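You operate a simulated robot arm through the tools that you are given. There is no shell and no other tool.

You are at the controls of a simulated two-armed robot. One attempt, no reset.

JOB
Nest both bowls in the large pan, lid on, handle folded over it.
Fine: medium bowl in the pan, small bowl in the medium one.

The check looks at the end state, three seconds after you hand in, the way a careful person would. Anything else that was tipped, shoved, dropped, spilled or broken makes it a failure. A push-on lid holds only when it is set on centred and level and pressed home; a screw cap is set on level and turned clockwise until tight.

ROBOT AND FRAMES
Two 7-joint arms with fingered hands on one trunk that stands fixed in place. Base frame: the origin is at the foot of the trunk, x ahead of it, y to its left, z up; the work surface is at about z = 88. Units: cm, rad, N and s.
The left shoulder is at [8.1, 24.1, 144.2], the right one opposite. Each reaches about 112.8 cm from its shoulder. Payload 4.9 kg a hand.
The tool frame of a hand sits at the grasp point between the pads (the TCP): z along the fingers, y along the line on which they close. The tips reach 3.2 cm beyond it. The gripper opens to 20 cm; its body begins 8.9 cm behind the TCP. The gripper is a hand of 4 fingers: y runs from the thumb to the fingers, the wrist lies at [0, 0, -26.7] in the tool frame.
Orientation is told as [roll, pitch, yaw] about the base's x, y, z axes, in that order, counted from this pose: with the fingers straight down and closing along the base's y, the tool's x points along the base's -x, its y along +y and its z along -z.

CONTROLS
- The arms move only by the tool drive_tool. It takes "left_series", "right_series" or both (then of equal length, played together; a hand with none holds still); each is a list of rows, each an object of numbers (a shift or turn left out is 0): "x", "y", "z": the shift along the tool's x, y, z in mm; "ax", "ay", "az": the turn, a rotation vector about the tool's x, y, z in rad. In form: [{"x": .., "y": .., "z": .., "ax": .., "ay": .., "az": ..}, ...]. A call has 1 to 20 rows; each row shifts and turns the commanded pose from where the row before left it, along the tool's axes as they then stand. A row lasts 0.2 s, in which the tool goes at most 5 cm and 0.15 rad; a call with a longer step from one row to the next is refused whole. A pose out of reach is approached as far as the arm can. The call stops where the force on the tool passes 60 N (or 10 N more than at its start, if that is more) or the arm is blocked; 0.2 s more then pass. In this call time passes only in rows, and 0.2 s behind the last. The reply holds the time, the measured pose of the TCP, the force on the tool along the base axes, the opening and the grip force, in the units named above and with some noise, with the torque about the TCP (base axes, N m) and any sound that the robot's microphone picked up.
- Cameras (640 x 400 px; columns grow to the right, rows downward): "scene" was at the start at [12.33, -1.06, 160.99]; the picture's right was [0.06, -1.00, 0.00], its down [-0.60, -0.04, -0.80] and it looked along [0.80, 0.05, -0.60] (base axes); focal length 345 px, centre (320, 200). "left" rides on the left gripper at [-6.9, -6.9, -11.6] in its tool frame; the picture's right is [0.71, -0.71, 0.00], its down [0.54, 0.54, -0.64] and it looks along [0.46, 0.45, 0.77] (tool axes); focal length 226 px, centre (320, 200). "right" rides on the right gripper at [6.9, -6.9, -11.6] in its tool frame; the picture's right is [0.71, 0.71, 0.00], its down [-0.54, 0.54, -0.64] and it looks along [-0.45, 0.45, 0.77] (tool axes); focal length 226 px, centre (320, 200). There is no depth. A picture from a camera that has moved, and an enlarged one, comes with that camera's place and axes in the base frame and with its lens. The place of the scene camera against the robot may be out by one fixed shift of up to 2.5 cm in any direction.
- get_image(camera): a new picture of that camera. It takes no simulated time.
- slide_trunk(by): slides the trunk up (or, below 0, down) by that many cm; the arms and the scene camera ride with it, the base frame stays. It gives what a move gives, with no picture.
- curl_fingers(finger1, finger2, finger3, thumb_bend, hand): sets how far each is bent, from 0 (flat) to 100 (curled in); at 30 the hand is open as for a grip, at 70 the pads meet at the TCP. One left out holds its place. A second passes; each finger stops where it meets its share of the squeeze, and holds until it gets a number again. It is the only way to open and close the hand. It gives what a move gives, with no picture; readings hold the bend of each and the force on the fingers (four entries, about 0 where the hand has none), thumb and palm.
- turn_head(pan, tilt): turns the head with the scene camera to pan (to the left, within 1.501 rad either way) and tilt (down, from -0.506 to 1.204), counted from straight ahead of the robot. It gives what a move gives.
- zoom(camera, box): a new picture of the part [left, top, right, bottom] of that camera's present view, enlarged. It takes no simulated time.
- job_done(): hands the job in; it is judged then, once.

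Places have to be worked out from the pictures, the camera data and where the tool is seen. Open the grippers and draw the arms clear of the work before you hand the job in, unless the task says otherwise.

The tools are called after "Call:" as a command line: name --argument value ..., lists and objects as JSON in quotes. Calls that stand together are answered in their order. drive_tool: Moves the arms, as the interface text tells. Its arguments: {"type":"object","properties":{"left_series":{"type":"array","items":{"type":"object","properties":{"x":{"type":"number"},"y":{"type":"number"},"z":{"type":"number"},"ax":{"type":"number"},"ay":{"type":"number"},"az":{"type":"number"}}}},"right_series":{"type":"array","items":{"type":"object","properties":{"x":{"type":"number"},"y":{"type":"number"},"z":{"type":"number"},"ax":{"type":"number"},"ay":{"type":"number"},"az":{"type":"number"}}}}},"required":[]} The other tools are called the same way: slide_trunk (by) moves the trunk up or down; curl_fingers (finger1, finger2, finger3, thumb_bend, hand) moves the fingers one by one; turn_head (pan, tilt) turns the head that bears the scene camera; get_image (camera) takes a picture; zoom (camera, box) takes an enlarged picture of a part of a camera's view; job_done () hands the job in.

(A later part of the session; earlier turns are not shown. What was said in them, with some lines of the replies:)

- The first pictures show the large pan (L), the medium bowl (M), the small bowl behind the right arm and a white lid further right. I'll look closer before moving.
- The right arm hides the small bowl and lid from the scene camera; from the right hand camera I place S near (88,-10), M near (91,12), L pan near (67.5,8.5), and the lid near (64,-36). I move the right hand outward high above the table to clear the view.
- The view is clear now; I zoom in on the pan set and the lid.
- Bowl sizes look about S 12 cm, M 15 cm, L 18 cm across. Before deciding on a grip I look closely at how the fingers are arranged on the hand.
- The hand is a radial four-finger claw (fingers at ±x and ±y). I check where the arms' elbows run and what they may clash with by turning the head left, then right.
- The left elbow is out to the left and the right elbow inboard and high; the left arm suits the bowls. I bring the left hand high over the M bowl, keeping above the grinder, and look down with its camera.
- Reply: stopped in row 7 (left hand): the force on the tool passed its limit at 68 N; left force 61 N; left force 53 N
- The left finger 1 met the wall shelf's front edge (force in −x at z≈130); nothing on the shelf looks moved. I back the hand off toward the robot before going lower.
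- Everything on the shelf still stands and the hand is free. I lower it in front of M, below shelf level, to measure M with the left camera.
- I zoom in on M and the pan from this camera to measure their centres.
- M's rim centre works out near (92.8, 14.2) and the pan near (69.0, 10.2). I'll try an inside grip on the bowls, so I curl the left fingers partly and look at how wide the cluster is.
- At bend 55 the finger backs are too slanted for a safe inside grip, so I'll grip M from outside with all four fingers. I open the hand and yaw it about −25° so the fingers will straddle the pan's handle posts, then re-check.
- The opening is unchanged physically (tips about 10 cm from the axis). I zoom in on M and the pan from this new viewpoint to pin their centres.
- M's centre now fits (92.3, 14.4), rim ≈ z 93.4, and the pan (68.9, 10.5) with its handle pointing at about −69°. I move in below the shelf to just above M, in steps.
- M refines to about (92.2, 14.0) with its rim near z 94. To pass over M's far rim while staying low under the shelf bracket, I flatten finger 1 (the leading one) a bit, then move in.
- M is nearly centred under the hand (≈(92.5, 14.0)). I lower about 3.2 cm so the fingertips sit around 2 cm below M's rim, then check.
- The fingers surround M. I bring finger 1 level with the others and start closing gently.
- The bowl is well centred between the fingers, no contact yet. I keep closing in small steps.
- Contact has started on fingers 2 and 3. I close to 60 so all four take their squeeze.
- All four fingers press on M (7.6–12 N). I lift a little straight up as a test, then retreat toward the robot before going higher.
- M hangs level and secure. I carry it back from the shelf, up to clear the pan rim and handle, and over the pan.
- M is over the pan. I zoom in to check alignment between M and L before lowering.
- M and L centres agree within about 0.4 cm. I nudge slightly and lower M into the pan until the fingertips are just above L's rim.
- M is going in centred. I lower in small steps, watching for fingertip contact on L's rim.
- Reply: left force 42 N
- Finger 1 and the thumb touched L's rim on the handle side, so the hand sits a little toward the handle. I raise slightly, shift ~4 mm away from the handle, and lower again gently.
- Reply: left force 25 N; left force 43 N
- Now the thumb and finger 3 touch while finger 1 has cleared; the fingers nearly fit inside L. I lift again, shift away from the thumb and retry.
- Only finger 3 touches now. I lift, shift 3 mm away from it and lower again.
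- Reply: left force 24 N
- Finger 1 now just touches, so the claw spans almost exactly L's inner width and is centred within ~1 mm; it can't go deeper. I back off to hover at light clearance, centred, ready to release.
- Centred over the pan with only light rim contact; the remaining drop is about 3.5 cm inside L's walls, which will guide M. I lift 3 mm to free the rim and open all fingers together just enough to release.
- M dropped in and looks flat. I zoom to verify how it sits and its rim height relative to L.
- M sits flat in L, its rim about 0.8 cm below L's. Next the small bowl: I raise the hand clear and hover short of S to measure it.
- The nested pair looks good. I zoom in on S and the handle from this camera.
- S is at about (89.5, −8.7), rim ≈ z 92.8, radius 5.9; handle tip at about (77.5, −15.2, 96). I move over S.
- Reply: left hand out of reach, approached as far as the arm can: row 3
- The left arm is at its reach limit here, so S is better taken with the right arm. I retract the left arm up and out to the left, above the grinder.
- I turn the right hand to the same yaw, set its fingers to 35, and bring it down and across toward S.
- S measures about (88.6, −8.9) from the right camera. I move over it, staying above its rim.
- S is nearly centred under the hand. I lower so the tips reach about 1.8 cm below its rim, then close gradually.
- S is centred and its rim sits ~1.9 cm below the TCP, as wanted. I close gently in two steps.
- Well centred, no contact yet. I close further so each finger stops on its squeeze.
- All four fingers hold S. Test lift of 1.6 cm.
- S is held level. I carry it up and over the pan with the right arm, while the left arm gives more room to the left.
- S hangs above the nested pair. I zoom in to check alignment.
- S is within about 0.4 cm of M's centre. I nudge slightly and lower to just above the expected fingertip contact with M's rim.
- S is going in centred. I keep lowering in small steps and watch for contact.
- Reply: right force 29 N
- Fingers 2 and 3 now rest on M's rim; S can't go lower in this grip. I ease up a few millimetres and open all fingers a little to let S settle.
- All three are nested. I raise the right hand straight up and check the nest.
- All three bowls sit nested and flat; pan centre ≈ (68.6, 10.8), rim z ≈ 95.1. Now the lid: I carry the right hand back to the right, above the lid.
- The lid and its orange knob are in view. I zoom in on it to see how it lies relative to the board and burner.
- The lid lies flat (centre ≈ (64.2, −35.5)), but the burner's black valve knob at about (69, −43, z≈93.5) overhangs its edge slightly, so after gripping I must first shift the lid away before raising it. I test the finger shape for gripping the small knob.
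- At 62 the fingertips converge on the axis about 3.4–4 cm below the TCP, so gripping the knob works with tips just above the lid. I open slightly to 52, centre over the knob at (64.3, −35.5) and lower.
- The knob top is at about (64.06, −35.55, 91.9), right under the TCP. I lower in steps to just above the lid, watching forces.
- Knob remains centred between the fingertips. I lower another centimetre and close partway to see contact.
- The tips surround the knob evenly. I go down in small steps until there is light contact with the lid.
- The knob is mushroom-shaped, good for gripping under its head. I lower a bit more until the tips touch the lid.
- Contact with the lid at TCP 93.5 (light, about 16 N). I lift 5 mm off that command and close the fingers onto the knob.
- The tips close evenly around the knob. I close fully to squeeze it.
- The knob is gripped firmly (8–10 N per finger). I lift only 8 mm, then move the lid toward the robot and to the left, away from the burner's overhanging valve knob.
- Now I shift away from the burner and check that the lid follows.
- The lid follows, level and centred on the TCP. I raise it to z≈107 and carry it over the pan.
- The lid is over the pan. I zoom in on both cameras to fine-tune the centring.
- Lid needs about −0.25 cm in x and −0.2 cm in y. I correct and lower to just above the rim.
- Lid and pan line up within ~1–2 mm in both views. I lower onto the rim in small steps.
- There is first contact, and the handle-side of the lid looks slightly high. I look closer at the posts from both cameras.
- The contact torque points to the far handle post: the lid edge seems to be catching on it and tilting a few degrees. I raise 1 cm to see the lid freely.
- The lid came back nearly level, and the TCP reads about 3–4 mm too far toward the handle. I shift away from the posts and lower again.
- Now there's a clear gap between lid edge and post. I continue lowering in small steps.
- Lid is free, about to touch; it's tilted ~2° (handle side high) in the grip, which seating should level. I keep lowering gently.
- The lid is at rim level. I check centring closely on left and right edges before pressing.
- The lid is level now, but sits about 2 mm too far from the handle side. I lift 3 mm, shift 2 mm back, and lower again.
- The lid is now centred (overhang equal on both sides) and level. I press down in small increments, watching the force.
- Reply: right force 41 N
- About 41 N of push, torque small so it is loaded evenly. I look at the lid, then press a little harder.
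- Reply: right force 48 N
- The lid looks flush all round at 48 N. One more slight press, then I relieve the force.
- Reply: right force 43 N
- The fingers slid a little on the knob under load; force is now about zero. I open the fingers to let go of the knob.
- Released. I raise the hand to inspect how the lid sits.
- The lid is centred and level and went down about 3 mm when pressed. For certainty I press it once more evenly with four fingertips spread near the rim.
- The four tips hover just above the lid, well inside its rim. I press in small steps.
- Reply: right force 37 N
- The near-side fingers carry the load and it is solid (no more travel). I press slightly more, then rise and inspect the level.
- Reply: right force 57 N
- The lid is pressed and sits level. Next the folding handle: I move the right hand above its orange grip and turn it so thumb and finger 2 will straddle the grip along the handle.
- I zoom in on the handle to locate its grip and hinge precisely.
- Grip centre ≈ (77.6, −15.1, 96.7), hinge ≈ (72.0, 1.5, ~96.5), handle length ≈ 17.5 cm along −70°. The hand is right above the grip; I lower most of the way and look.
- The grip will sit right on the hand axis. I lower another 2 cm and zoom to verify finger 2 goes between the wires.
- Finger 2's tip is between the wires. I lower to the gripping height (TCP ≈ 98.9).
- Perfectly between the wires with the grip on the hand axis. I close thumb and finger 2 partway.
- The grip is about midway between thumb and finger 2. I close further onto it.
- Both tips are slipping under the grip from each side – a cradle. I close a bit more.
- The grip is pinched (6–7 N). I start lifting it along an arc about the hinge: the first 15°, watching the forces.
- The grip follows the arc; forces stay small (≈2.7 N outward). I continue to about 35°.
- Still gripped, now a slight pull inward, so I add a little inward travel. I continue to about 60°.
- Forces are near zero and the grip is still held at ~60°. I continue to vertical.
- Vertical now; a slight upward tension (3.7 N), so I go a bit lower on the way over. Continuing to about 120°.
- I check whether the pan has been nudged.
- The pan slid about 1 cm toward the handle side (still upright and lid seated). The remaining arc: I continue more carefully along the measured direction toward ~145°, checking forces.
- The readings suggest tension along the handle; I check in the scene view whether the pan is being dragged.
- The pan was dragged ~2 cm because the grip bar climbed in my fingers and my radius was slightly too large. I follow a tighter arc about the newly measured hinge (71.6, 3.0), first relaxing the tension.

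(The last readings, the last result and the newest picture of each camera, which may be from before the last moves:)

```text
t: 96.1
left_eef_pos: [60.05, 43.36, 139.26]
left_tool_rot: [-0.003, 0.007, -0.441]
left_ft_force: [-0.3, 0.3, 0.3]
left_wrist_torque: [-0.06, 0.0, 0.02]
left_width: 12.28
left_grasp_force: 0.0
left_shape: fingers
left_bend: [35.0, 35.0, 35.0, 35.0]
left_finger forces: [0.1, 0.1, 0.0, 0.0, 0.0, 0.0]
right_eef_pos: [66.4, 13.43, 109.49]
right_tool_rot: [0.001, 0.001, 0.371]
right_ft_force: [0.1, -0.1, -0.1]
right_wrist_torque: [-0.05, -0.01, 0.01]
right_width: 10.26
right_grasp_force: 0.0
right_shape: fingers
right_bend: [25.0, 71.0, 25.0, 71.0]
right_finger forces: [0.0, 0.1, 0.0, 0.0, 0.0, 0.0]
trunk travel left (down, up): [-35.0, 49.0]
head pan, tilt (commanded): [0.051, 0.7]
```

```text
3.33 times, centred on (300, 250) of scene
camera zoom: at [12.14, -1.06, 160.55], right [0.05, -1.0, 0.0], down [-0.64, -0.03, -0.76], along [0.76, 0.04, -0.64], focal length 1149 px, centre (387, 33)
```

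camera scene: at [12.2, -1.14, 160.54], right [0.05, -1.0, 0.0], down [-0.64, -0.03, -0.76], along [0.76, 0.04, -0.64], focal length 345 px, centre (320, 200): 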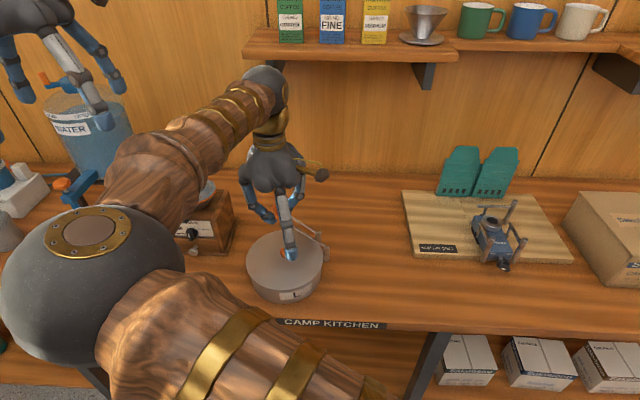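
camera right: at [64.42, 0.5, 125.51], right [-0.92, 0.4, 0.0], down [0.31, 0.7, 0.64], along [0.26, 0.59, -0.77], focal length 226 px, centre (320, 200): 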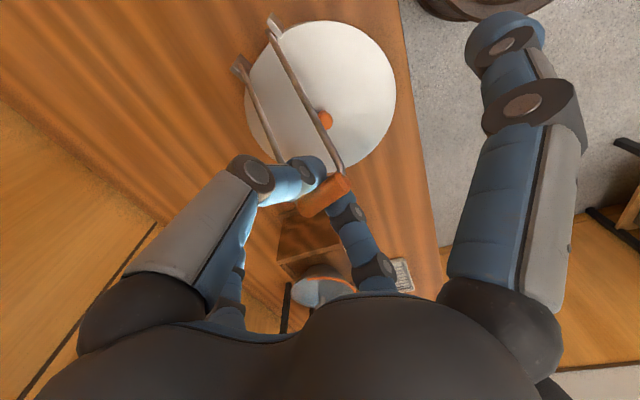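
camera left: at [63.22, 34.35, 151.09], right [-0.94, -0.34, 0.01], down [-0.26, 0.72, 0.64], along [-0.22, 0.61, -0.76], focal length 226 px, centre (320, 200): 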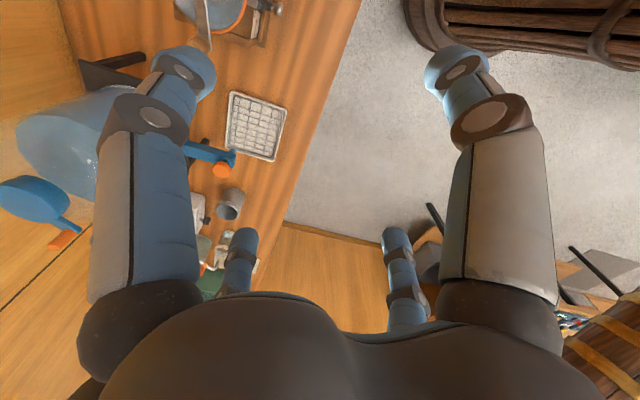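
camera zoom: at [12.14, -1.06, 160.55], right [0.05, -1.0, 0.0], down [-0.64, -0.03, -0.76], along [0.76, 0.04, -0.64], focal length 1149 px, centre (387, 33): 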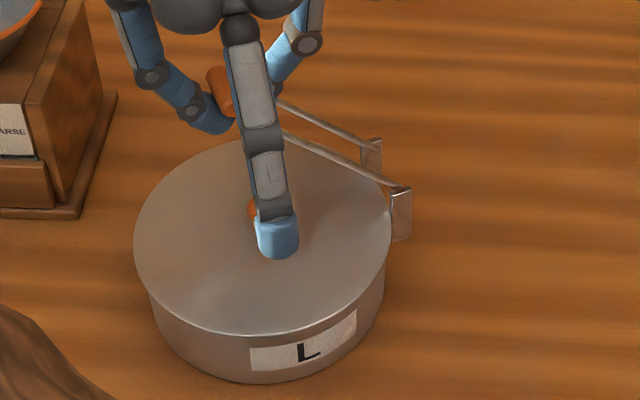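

Forces are zero – the hinge is stiff enough to hold the handle at ~132° by itself, and the bar just sits loosely between the fingers. I open thumb and finger 2 and rise clear, so I can then push the handle down from above instead of pulling.

Call:
curl_fingers --hand "right" --finger2 48 --thumb_bend 48

Call:
zoom --camera "right" --box '[180, 0, 460, 280]'

Call:
zoom --camera "scene" --box '[220, 160, 380, 320]'

```text
t: 97.1
left_eef_pos: [60.06, 43.35, 139.32]
left_tool_rot: [-0.003, 0.006, -0.439]
left_ft_force: [-0.2, 0.0, 0.6]
left_wrist_torque: [0.02, 0.02, -0.01]
left_width: 12.29
left_grasp_force: 0.1
left_shape: fingers
left_bend: [35.0, 35.0, 35.0, 35.0]
left_finger forces: [0.1, 0.0, 0.0, 0.0, 0.0, 0.0]
right_eef_pos: [66.29, 13.22, 109.45]
right_tool_rot: [-0.001, 0.002, 0.373]
right_ft_force: [-0.3, 0.7, -0.8]
right_wrist_torque: [-0.01, 0.0, -0.04]
right_width: 11.97
right_grasp_force: 0.2
right_shape: fingers
right_bend: [25.0, 48.0, 25.0, 48.0]
right_finger forces: [0.0, 0.0, 0.1, 0.1, 0.1, 0.0]
trunk travel left (down, up): [-35.0, 49.0]
head pan, tilt (commanded): [0.051, 0.7]
```

```text
1.43 times, centred on (320, 140) of right
camera zoom: at [62.55, 4.46, 121.13], right [-0.92, 0.4, 0.0], down [0.31, 0.7, 0.64], along [0.26, 0.59, -0.77], focal length 323 px, centre (320, 286)
```

zoom: 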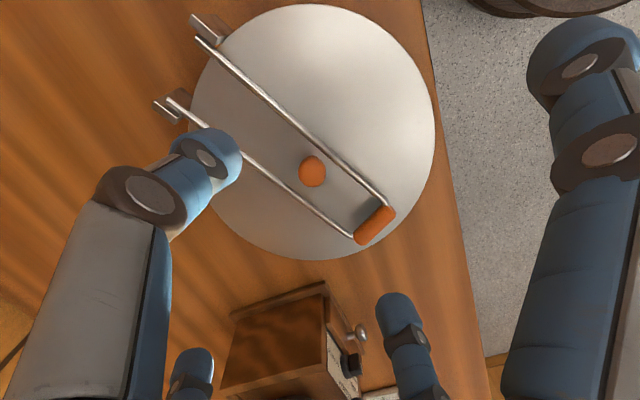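

```text
2.50 times, centred on (300, 240) of scene
camera zoom: at [12.14, -1.14, 160.55], right [0.05, -1.0, 0.0], down [-0.64, -0.03, -0.76], along [0.76, 0.04, -0.64], focal length 862 px, centre (370, 100)
```

zoom: 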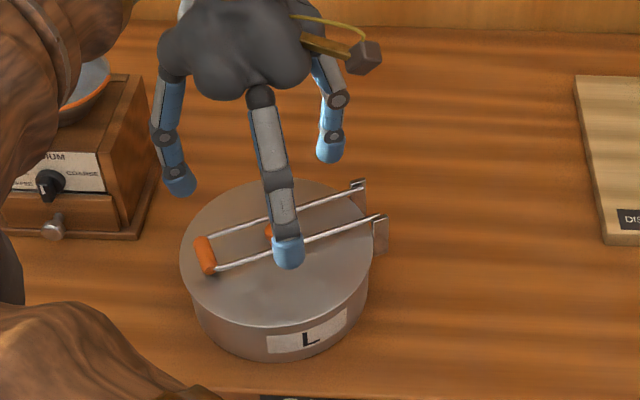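

The handle dropped over and now lies folded across the lid with the knob between its wires. I raise the hand clear and inspect everything.

Call:
drive_tool --right_series '[{"z": -30}, {"z": -40}, {"z": -40}]'

Call:
zoom --camera "right" --box '[180, 0, 460, 280]'

Call:
zoom --camera "scene" --box '[240, 200, 360, 320]'

```text
t: 97.9
left_eef_pos: [60.05, 43.25, 139.35]
left_tool_rot: [-0.001, 0.006, -0.44]
left_ft_force: [-0.7, 0.6, -0.1]
left_wrist_torque: [0.0, -0.01, 0.0]
left_width: 12.29
left_grasp_force: 0.0
left_shape: fingers
left_bend: [35.0, 35.0, 35.0, 35.0]
left_finger forces: [0.0, 0.1, 0.0, 0.0, 0.1, 0.0]
right_eef_pos: [66.45, 13.28, 120.54]
right_tool_rot: [0.0, 0.003, 0.372]
right_ft_force: [-0.2, 0.1, -0.5]
right_wrist_torque: [0.0, 0.01, -0.01]
right_width: 11.96
right_grasp_force: 0.0
right_shape: fingers
right_bend: [25.0, 48.0, 25.0, 48.0]
right_finger forces: [0.0, 0.0, 0.1, 0.1, 0.0, 0.1]
trunk travel left (down, up): [-35.0, 49.0]
head pan, tilt (commanded): [0.051, 0.7]
```

```text
1.43 times, centred on (320, 140) of right
camera zoom: at [62.53, 4.41, 132.15], right [-0.92, 0.4, 0.0], down [0.31, 0.7, 0.64], along [0.26, 0.59, -0.77], focal length 323 px, centre (320, 286)
```

zoom: 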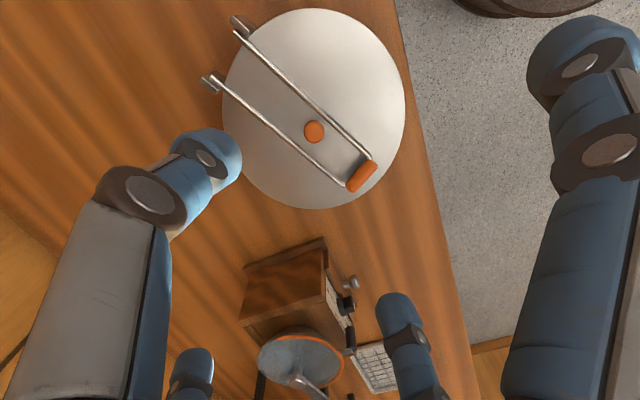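

```text
3.33 times, centred on (300, 260) of scene
camera zoom: at [12.09, -1.16, 160.54], right [0.05, -1.0, 0.0], down [-0.64, -0.03, -0.76], along [0.76, 0.04, -0.64], focal length 1149 px, centre (387, 0)
```

zoom: 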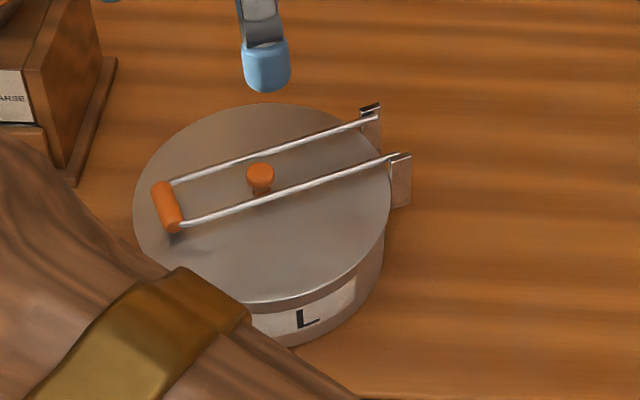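

The handle is folded over the lid with the knob between the wires. I withdraw the right arm to the right and up for an unobstructed look.

Call:
drive_tool --right_series '[{"z": -40}, {"x": 15.7, "y": -38.4, "z": -8}, {"x": 15.7, "y": -38.4, "z": -8}, {"x": 15.7, "y": -38.4, "z": -8}, {"x": 15.7, "y": -38.4, "z": -8}, {"x": 15.7, "y": -38.4, "z": -8}, {"x": 15.7, "y": -38.4, "z": -8}, {"x": 15.7, "y": -38.4, "z": -8}, {"x": 15.7, "y": -38.4, "z": -8}, {"x": 15.7, "y": -38.4, "z": -8}, {"x": 15.7, "y": -38.4, "z": -8}, {"x": 15.7, "y": -38.4, "z": -8}, {"x": 15.7, "y": -38.4, "z": -8}, {"x": 15.7, "y": -38.4, "z": -8}, {"x": 15.7, "y": -38.4, "z": -8}]'

Call:
get_image --camera "scene"

Call:
zoom --camera "scene" --box '[235, 210, 345, 320]'

```text
t: 101.1
left_eef_pos: [60.08, 43.02, 139.57]
left_tool_rot: [0.001, 0.009, -0.44]
left_ft_force: [0.1, -0.4, 0.0]
left_wrist_torque: [0.04, -0.02, -0.02]
left_width: 12.3
left_grasp_force: 0.1
left_shape: fingers
left_bend: [35.0, 35.0, 35.0, 35.0]
left_finger forces: [0.1, 0.0, 0.0, 0.0, 0.1, 0.0]
right_eef_pos: [65.48, -44.9, 135.73]
right_tool_rot: [0.003, 0.001, 0.372]
right_ft_force: [0.2, -0.3, -0.3]
right_wrist_torque: [0.03, 0.02, -0.06]
right_width: 11.93
right_grasp_force: 0.0
right_shape: fingers
right_bend: [25.0, 48.0, 25.0, 48.0]
right_finger forces: [0.0, 0.0, 0.0, 0.1, 0.1, 0.1]
trunk travel left (down, up): [-35.0, 49.0]
head pan, tilt (commanded): [0.051, 0.7]
```

```text
taken
camera scene: at [12.17, -1.42, 160.54], right [0.05, -1.0, 0.0], down [-0.64, -0.03, -0.76], along [0.76, 0.04, -0.64], focal length 345 px, centre (320, 200)
```

scene: 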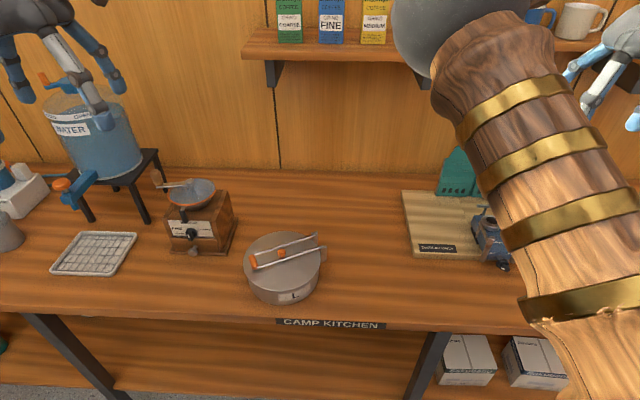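

```text
3.64 times, centred on (290, 265) of scene
camera zoom: at [12.17, -1.42, 160.54], right [0.05, -1.0, 0.0], down [-0.64, -0.03, -0.76], along [0.76, 0.04, -0.64], focal length 1253 px, centre (429, -36)
```

zoom: 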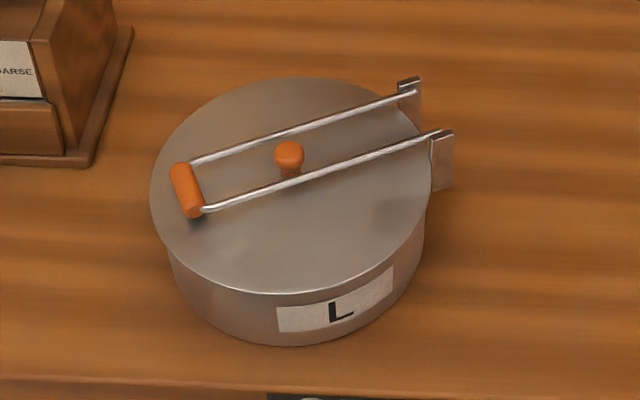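

Everything looks in place. I zoom in on the lid–rim boundary for a final check of the seating, and look around for anything disturbed.

Call:
zoom --camera "scene" --box '[240, 250, 300, 310]'

Call:
zoom --camera "scene" --box '[285, 225, 345, 285]'

Call:
get_image --camera "right"

```text
6.67 times, centred on (270, 280) of scene
camera zoom: at [12.17, -1.42, 160.54], right [0.05, -1.0, 0.0], down [-0.64, -0.03, -0.76], along [0.76, 0.04, -0.64], focal length 2297 px, centre (653, -333)
```

zoom: 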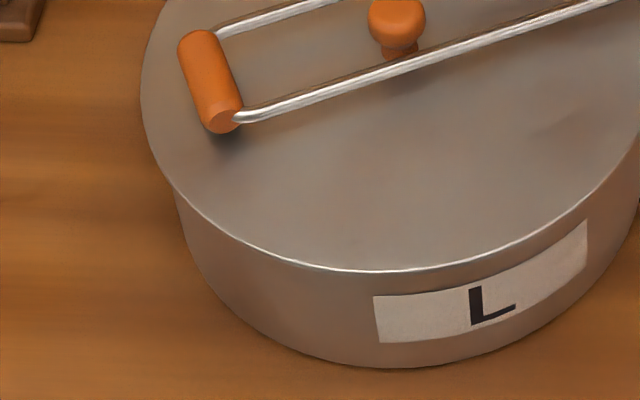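

```text
6.67 times, centred on (315, 255) of scene
camera zoom: at [12.17, -1.42, 160.54], right [0.05, -1.0, 0.0], down [-0.64, -0.03, -0.76], along [0.76, 0.04, -0.64], focal length 2297 px, centre (353, -167)
```

zoom: 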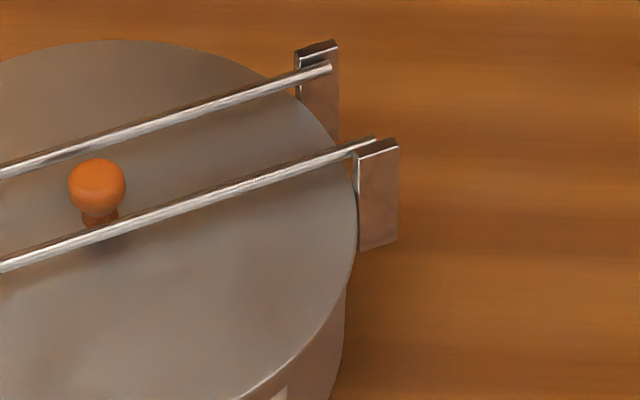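

```text
taken
camera right: at [61.64, -53.82, 147.23], right [-0.92, 0.4, 0.0], down [0.31, 0.7, 0.64], along [0.26, 0.59, -0.77], focal length 226 px, centre (320, 200)
```

right: 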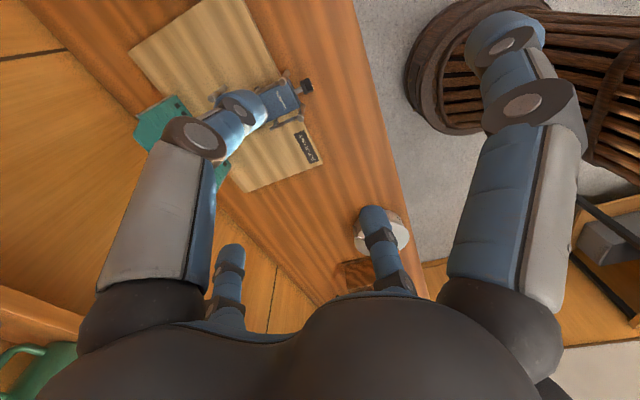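

The lid is flush all round, level, and the handle lies across it. I open both hands fully to 30 and take a last overall look before handing in.

Call:
curl_fingers --hand "right" --finger1 30 --finger2 30 --finger3 30 --thumb_bend 30

Call:
curl_fingers --hand "left" --finger1 30 --finger2 30 --finger3 30 --thumb_bend 30

Call:
get_image --camera "scene"

Call:
zoom --camera "scene" --box '[130, 150, 350, 320]'

```text
t: 102.1
left_eef_pos: [60.08, 43.36, 139.43]
left_tool_rot: [-0.001, 0.008, -0.438]
left_ft_force: [-0.3, -0.6, 0.2]
left_wrist_torque: [-0.04, 0.0, -0.03]
left_width: 12.29
left_grasp_force: 0.0
left_shape: fingers
left_bend: [35.0, 35.0, 35.0, 35.0]
left_finger forces: [0.0, 0.0, 0.0, 0.0, 0.0, 0.0]
right_eef_pos: [65.46, -44.73, 135.75]
right_tool_rot: [0.0, 0.001, 0.37]
right_ft_force: [0.0, -0.5, -0.5]
right_wrist_torque: [-0.01, -0.01, 0.01]
right_width: 14.02
right_grasp_force: 0.0
right_shape: fingers
right_bend: [30.0, 30.0, 30.0, 30.0]
right_finger forces: [0.0, 0.0, 0.1, 0.1, 0.0, 0.1]
trunk travel left (down, up): [-35.0, 49.0]
head pan, tilt (commanded): [0.051, 0.7]
```

```text
t: 103.1
left_eef_pos: [60.06, 43.33, 139.43]
left_tool_rot: [-0.002, 0.007, -0.441]
left_ft_force: [-0.2, 0.7, -1.1]
left_wrist_torque: [0.0, -0.02, 0.01]
left_width: 14.0
left_grasp_force: 0.1
left_shape: fingers
left_bend: [30.0, 30.0, 30.0, 30.0]
left_finger forces: [0.0, 0.0, 0.0, 0.1, 0.0, 0.1]
right_eef_pos: [65.47, -44.66, 135.73]
right_tool_rot: [0.001, 0.002, 0.372]
right_ft_force: [0.9, -0.2, 0.1]
right_wrist_torque: [0.01, -0.01, 0.03]
right_width: 14.02
right_grasp_force: 0.0
right_shape: fingers
right_bend: [30.0, 30.0, 30.0, 30.0]
right_finger forces: [0.1, 0.0, 0.1, 0.0, 0.1, 0.0]
trunk travel left (down, up): [-35.0, 49.0]
head pan, tilt (commanded): [0.051, 0.7]
```

```text
taken
camera scene: at [12.14, -1.14, 160.54], right [0.05, -1.0, 0.0], down [-0.64, -0.03, -0.76], along [0.76, 0.04, -0.64], focal length 345 px, centre (320, 200)
```

scene: 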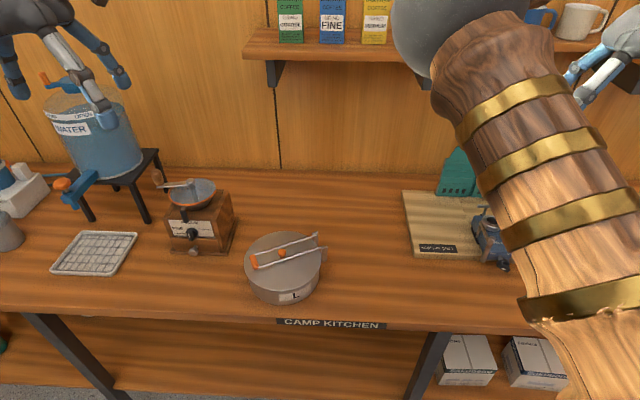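

```text
2.35 times, centred on (240, 235) of scene
camera zoom: at [12.14, -1.14, 160.54], right [0.05, -1.0, 0.0], down [-0.64, -0.03, -0.76], along [0.76, 0.04, -0.64], focal length 811 px, centre (508, 118)
```

zoom: 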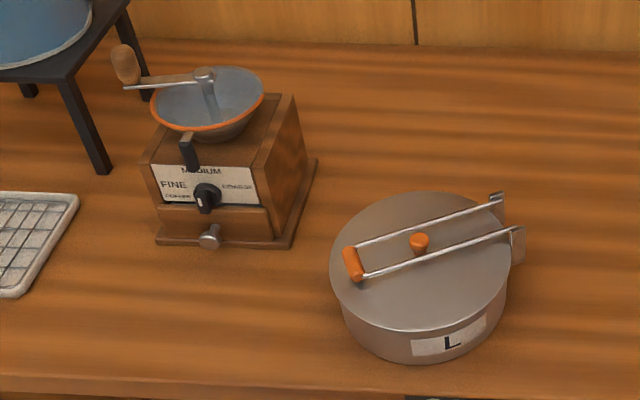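

S is in M, M is in the L pan, the lid sits flush and level, and the handle lies folded across it. The grinder, shelf items and burner look undisturbed, and both hands are open and clear. I hand the job in.

Call:
job_done

```text
The job is handed in.
```

I've handed in the job. The small bowl is in the medium one and both are in the large pan. The lid is pressed on, with the handle folded across it and the knob between its wires.

- **Bowls:** I couldn't lower either one all the way in my grip, so each dropped about 3–4 cm into place. Both sat flat before the lid went on.
- **Lid:** I pressed it on by the knob with about 48 N. A second press, meant to be even, peaked at about 56 N and loaded mostly one side. The last pictures show the lid level and flush all round.
- **Pan moved:** Folding the handle dragged the pan about 2–3 cm from where it stood. It is fully on the table, with its front roughly 2.7 cm from the edge.
- **Shelf contact:** Early on, a left-hand finger bumped the wall shelf or its bracket at about 68 N. Nothing on the shelf looked moved afterwards, and the grinder and burner look undisturbed.

Both hands are open and drawn clear of the work.
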